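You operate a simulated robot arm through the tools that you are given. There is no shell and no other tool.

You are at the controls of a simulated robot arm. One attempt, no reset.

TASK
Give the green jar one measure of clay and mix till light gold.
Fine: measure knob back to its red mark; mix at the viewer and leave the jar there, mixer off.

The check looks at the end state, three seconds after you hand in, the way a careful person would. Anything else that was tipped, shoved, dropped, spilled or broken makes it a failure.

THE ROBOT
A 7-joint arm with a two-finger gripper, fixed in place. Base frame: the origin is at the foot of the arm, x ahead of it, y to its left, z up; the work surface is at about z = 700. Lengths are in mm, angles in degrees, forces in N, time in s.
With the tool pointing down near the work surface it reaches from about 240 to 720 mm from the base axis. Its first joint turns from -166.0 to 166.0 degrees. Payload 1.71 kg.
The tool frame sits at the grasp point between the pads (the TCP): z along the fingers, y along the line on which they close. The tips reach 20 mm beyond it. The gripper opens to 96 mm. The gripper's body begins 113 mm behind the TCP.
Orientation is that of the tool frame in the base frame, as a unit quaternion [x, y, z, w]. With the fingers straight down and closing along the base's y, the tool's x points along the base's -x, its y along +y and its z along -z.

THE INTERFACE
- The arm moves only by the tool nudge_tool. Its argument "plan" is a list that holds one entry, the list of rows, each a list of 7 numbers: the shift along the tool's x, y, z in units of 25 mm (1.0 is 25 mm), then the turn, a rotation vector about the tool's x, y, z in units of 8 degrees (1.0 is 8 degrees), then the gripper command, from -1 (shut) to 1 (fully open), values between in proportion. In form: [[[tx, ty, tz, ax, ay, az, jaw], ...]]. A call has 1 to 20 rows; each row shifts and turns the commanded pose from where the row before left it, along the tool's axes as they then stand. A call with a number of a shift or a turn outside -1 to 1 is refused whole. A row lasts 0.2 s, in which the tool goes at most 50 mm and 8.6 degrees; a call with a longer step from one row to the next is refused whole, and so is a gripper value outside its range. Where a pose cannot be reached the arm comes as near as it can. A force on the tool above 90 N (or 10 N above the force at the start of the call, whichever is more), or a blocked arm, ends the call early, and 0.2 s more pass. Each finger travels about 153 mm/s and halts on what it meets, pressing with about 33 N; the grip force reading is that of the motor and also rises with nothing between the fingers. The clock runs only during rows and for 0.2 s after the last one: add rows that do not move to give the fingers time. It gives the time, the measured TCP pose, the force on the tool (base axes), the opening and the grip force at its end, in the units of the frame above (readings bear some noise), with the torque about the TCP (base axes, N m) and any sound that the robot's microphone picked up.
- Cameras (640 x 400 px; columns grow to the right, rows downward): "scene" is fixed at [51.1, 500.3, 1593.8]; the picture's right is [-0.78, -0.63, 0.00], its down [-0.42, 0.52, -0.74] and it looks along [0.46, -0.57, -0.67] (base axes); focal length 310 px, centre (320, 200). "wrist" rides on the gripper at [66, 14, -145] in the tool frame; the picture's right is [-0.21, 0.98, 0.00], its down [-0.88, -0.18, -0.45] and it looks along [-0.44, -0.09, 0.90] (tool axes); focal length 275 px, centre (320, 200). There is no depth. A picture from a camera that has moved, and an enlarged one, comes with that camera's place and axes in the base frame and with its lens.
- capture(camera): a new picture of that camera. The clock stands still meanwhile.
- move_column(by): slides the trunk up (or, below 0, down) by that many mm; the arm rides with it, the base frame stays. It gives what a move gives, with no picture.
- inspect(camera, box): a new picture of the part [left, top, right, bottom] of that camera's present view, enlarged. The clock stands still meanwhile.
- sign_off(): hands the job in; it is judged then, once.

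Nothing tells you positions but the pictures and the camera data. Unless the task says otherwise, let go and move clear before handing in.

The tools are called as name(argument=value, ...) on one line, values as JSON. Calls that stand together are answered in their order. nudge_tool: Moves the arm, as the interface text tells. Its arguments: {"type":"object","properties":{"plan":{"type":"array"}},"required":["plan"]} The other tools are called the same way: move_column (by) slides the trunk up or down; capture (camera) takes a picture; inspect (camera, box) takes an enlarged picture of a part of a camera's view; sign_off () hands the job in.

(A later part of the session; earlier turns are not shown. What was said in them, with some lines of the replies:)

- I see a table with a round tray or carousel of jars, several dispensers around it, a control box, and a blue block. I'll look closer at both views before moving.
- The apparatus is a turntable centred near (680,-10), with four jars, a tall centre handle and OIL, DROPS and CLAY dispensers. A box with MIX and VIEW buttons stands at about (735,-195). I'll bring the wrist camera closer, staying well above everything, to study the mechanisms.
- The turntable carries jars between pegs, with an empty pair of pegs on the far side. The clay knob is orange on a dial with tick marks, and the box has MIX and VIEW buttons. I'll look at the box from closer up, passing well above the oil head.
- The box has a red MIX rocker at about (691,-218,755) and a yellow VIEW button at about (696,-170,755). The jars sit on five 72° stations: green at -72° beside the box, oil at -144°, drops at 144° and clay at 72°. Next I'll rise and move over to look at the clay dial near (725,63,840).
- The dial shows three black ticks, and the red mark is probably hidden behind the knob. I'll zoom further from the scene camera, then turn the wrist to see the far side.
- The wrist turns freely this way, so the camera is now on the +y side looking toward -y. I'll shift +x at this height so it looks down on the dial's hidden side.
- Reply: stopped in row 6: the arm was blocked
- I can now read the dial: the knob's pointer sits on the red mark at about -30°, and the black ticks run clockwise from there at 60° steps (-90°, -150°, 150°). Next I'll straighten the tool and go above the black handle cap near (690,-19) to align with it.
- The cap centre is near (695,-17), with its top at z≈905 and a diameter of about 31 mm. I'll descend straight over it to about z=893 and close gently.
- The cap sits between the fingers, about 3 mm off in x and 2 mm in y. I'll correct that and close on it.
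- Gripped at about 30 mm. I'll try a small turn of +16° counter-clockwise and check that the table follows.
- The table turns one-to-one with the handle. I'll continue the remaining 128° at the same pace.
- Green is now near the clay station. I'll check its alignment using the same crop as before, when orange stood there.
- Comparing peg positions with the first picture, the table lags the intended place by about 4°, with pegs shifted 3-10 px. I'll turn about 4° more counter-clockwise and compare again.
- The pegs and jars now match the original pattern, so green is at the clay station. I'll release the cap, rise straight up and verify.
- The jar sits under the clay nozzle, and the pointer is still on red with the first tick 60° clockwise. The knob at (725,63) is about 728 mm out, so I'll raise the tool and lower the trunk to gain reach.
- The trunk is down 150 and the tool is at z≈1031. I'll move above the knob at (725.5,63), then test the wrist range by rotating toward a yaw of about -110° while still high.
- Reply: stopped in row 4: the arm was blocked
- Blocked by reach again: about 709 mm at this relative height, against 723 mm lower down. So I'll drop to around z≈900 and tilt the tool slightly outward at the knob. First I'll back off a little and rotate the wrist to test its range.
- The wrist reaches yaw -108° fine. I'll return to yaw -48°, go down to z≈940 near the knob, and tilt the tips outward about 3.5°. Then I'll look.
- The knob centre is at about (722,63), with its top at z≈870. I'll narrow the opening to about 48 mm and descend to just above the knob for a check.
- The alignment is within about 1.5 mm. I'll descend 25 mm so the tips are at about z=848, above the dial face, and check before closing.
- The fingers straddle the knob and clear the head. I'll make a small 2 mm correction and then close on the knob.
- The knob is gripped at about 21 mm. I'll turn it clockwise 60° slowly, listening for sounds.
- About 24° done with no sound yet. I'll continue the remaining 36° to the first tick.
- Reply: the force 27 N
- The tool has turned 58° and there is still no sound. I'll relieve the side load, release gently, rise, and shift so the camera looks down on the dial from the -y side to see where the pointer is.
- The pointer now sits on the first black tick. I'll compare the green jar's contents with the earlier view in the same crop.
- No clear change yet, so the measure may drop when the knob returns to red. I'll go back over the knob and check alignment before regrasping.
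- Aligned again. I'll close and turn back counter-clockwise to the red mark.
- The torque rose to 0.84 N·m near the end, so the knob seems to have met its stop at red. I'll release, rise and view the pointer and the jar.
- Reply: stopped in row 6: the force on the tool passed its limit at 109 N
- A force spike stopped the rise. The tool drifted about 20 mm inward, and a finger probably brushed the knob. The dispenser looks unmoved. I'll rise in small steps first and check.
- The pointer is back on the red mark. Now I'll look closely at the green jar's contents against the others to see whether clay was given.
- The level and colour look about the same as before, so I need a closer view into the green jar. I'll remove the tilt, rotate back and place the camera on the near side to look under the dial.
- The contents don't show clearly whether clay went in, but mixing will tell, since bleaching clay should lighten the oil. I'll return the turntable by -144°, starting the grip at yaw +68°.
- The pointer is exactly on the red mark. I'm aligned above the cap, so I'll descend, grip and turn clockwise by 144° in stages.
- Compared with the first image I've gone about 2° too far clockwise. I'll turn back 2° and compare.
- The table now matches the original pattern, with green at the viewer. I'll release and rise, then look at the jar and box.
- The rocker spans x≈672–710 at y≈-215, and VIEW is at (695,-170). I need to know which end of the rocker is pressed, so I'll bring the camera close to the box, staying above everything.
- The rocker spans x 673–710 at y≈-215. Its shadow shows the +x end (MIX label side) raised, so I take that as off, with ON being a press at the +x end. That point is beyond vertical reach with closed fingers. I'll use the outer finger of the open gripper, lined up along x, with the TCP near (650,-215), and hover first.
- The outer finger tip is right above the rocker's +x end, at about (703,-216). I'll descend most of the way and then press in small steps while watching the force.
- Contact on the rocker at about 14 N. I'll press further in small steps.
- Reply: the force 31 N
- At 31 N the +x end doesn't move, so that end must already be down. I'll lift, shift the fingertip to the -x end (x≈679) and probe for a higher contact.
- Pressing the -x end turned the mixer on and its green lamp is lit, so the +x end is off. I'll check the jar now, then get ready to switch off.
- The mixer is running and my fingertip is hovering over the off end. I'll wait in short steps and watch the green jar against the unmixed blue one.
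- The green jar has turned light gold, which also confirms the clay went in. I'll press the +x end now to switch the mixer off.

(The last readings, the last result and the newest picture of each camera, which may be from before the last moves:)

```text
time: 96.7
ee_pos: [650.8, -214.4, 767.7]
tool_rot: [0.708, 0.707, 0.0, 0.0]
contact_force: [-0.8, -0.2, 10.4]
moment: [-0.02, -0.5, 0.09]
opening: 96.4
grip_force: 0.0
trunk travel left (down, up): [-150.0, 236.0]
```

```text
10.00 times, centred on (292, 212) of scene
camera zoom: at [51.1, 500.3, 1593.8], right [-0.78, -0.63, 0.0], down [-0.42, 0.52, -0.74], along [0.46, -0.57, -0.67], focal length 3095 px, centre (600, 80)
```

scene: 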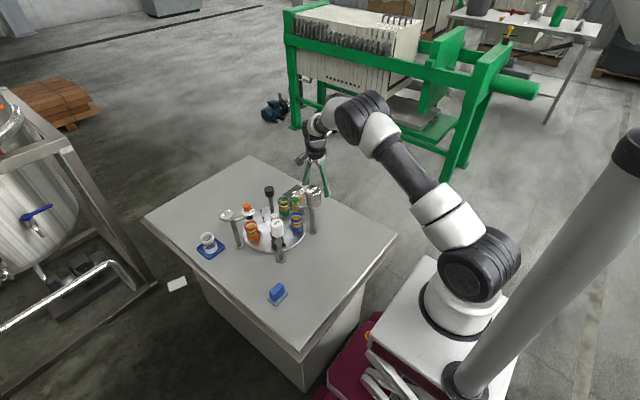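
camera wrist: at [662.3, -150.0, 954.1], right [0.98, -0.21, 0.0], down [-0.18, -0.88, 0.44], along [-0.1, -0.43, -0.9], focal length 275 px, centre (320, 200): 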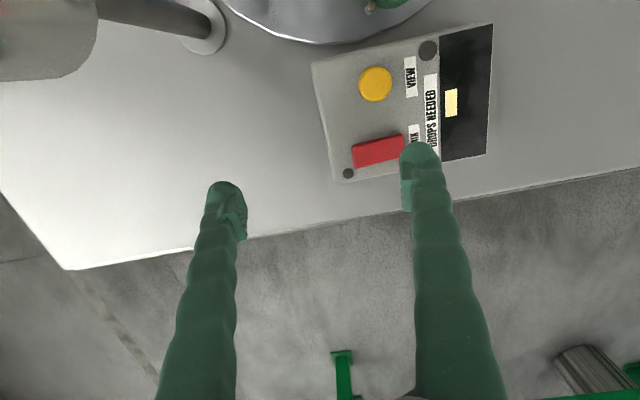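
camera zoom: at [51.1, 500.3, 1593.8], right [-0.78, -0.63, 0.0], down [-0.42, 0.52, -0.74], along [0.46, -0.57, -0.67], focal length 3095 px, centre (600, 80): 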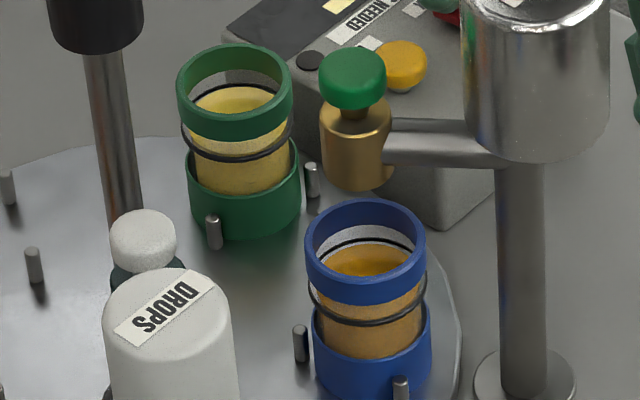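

The lamp is out, the mixer is off and the jar is light gold. I'll lift straight up and away, then check everything.

nudge_tool(plan=[[[0, 0, -0.3, 0, 0, 0, 1], [0, 0, -0.6, 0, 0, 0, 1], [0, 0, -1, 0, 0, 0, 1], [0, 0, -1, 0, 0, 0, 1], [0, 0, -1, 0, 0, 0, 1], [0, 0, -1, 0, 0, 0, 1], [0, 0, -1, 0, 0, 0, 1], [0, 0, -1, 0, 0, 0, 1], [0, 0, -1, 0, 0, 0, 1], [0, 0, 0, 0, 0, 0, 1]]])

capture(camera="wrist")

inspect(camera="scene", box=[180, 160, 340, 310])

inspect(camera="scene", box=[220, 175, 330, 265])

```text
time: 98.9
ee_pos: [651.4, -214.8, 966.1]
tool_rot: [0.708, 0.706, 0.0, -0.002]
contact_force: [-0.3, -0.4, 0.2]
moment: [0.0, 0.02, -0.02]
opening: 95.8
grip_force: 0.1
trunk travel left (down, up): [-150.0, 236.0]
```

```text
taken
camera wrist: at [664.9, -148.0, 1111.7], right [0.98, -0.21, 0.0], down [-0.18, -0.88, 0.44], along [-0.1, -0.43, -0.9], focal length 275 px, centre (320, 200)
```

wrist: 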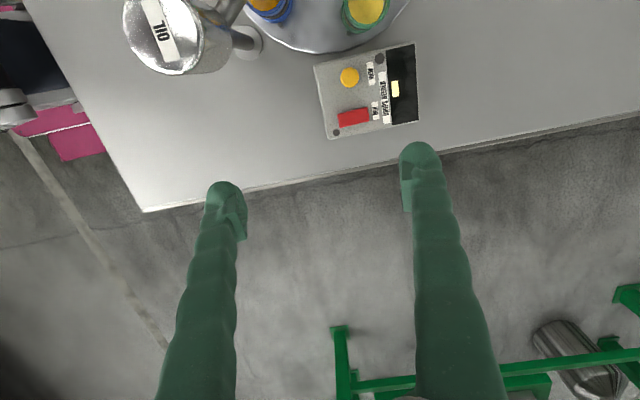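

```text
2.67 times, centred on (260, 235) of scene
camera zoom: at [51.1, 500.3, 1593.8], right [-0.78, -0.63, 0.0], down [-0.42, 0.52, -0.74], along [0.46, -0.57, -0.67], focal length 825 px, centre (480, 107)
```

zoom: 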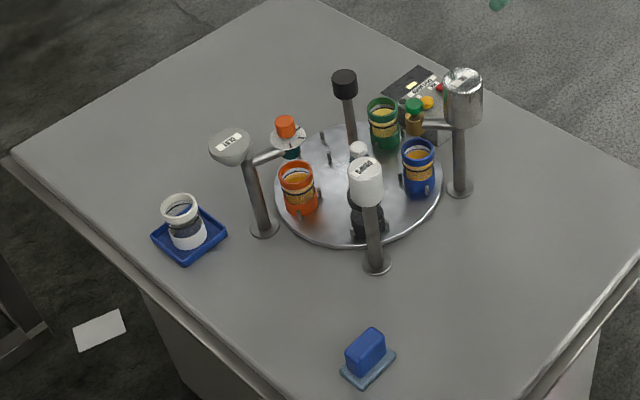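

```text
4.44 times, centred on (275, 220) of scene
camera zoom: at [51.1, 500.3, 1593.8], right [-0.78, -0.63, 0.0], down [-0.42, 0.52, -0.74], along [0.46, -0.57, -0.67], focal length 1376 px, centre (520, 111)
```

zoom: 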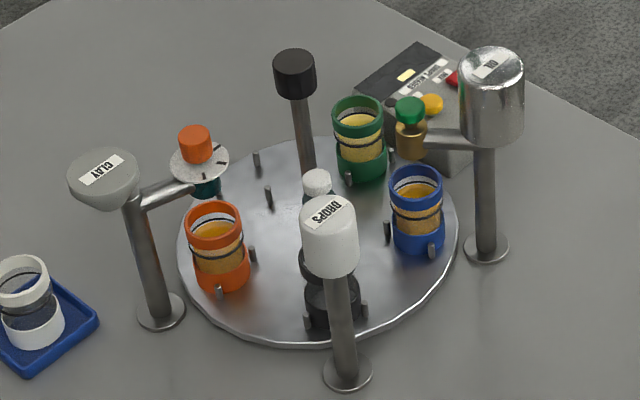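

inspect(camera="wrist", box=[240, 0, 430, 150])

nudge_tool(plan=[[[0, -0.8, -0.5, 0, 0, 0, 1], [0, -0.8, -0.5, 0, 0, 0, 1], [0, -0.8, -0.5, 0, 0, 0, 1], [0, 0, 0, 0, 0, 0, 1], [0, 0, 0, 0, 0, 0, 1], [0, 0, 0, 0, 0, 0, 1], [0, 0, 0, 0, 0, 0, 1], [0, 0, 0, 0, 0, 0, 1]]])

inspect(camera="scene", box=[270, 192, 314, 232])

capture(camera="scene")

```text
2.67 times, centred on (335, 75) of wrist
camera zoom: at [664.9, -148.0, 1111.7], right [0.98, -0.21, 0.0], down [-0.18, -0.88, 0.44], along [-0.1, -0.43, -0.9], focal length 734 px, centre (280, 533)
```

zoom: 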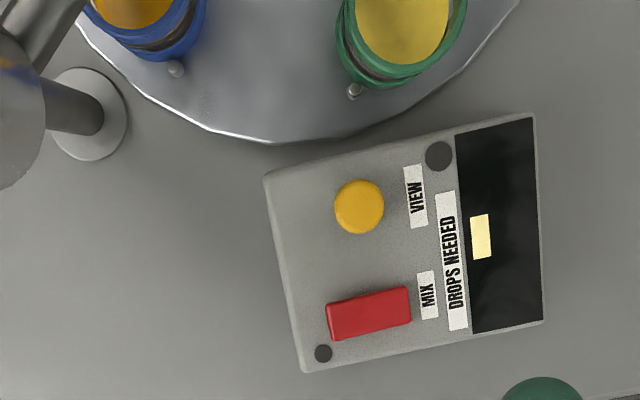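

```text
time: 100.7
ee_pos: [589.0, -215.7, 1003.4]
tool_rot: [0.708, 0.707, -0.001, -0.002]
contact_force: [-0.2, -0.4, 0.9]
moment: [-0.01, -0.04, 0.01]
opening: 95.9
grip_force: 0.1
trunk travel left (down, up): [-150.0, 236.0]
```

```text
10.00 times, centred on (292, 212) of scene
camera zoom: at [51.1, 500.3, 1593.8], right [-0.78, -0.63, 0.0], down [-0.42, 0.52, -0.74], along [0.46, -0.57, -0.67], focal length 3095 px, centre (600, 80)
```

zoom: 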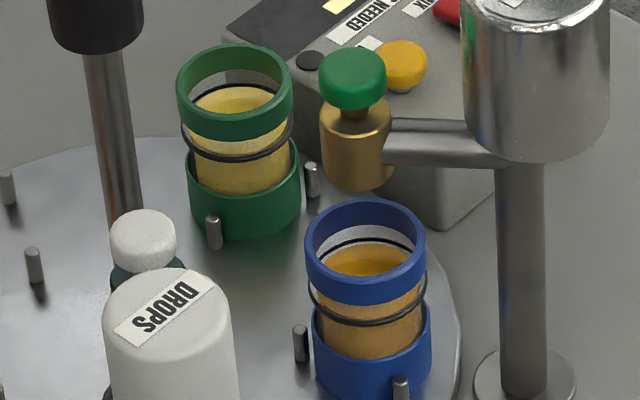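

```text
taken
```

scene: 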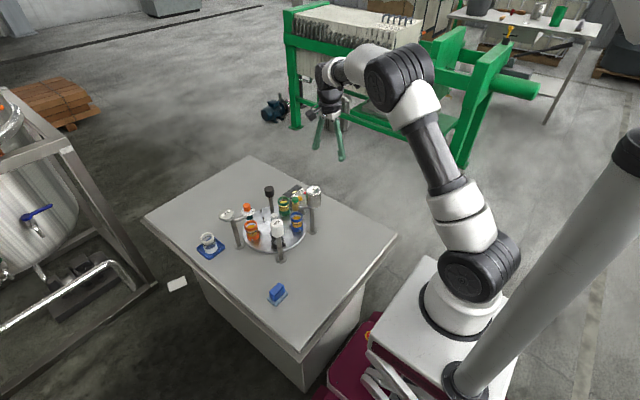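

The mix holds light gold with the mixer off, and nothing else has moved. As a last check I'll pass high over the table and confirm the clay knob pointer is still on red.

nudge_tool(plan=[[[0.985, 0.5, 0, 0, 0, 0, 1], [0.985, 0.5, 0, 0, 0, 0, 1], [0.985, 0.5, 0, 0, 0, 0, 1], [0.985, 0.5, 0, 0, 0, 0, 1], [0.985, 0.5, 0, 0, 0, 0, 1], [0.985, 0.5, 0, 0, 0, 0, 1], [0.985, 0.5, 0, 0, 0, 0, 1], [0.985, 0.5, 0, 0, 0, 0, 1], [0, 0, 0, 0, 0, 0, 1]]])

inspect(camera="wrist", box=[220, 0, 420, 220])

inspect(camera="wrist", box=[280, 10, 370, 100])

```text
time: 102.7
ee_pos: [690.0, -19.6, 1004.0]
tool_rot: [0.708, 0.706, 0.0, -0.002]
contact_force: [0.5, 0.3, 0.5]
moment: [0.01, 0.04, 0.01]
opening: 96.0
grip_force: 0.0
trunk travel left (down, up): [-150.0, 236.0]
```

```text
1.82 times, centred on (320, 110) of wrist
camera zoom: at [704.0, 46.1, 1148.4], right [0.98, -0.21, 0.0], down [-0.18, -0.88, 0.44], along [-0.1, -0.43, -0.9], focal length 500 px, centre (320, 364)
```

zoom: 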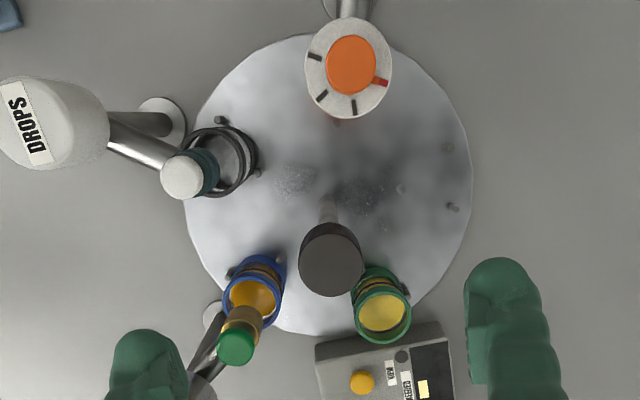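

```text
4.44 times, centred on (325, 55) of wrist
camera zoom: at [704.0, 46.1, 1148.4], right [0.98, -0.21, 0.0], down [-0.18, -0.88, 0.44], along [-0.1, -0.43, -0.9], focal length 1224 px, centre (298, 844)
```

zoom: 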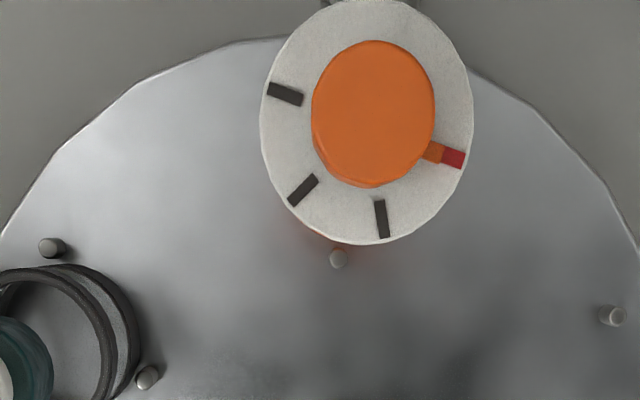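

The pointer is on the red mark. The green jar is light gold at the viewer, the mixer is off, and nothing else is disturbed. The arm is clear above the table, so I'm handing in.

sign_off()

```text
The job is handed in.
```

The green jar got one measure of clay and was mixed to light gold. It is standing at the viewer with the mixer off and the measure knob back on its red mark. I've handed it in and don't have the check's verdict.

- **Clay:** I turned the measure knob from red to its first tick, then back to red. I couldn't see the clay drop in. The evidence it went in is that the colour changed once the mixer ran.
- **Mixing:** The mixer ran for about 4 seconds. The colour changed partway through and has stayed light gold since I switched off.
- **Contact:** While I was lifting off the clay knob, the arm hit its force limit at 109 N and stopped. Afterwards the dispenser hadn't shifted, and the knob was still on red when I looked just before handing in.

I saw nothing else tipped, moved or spilled.
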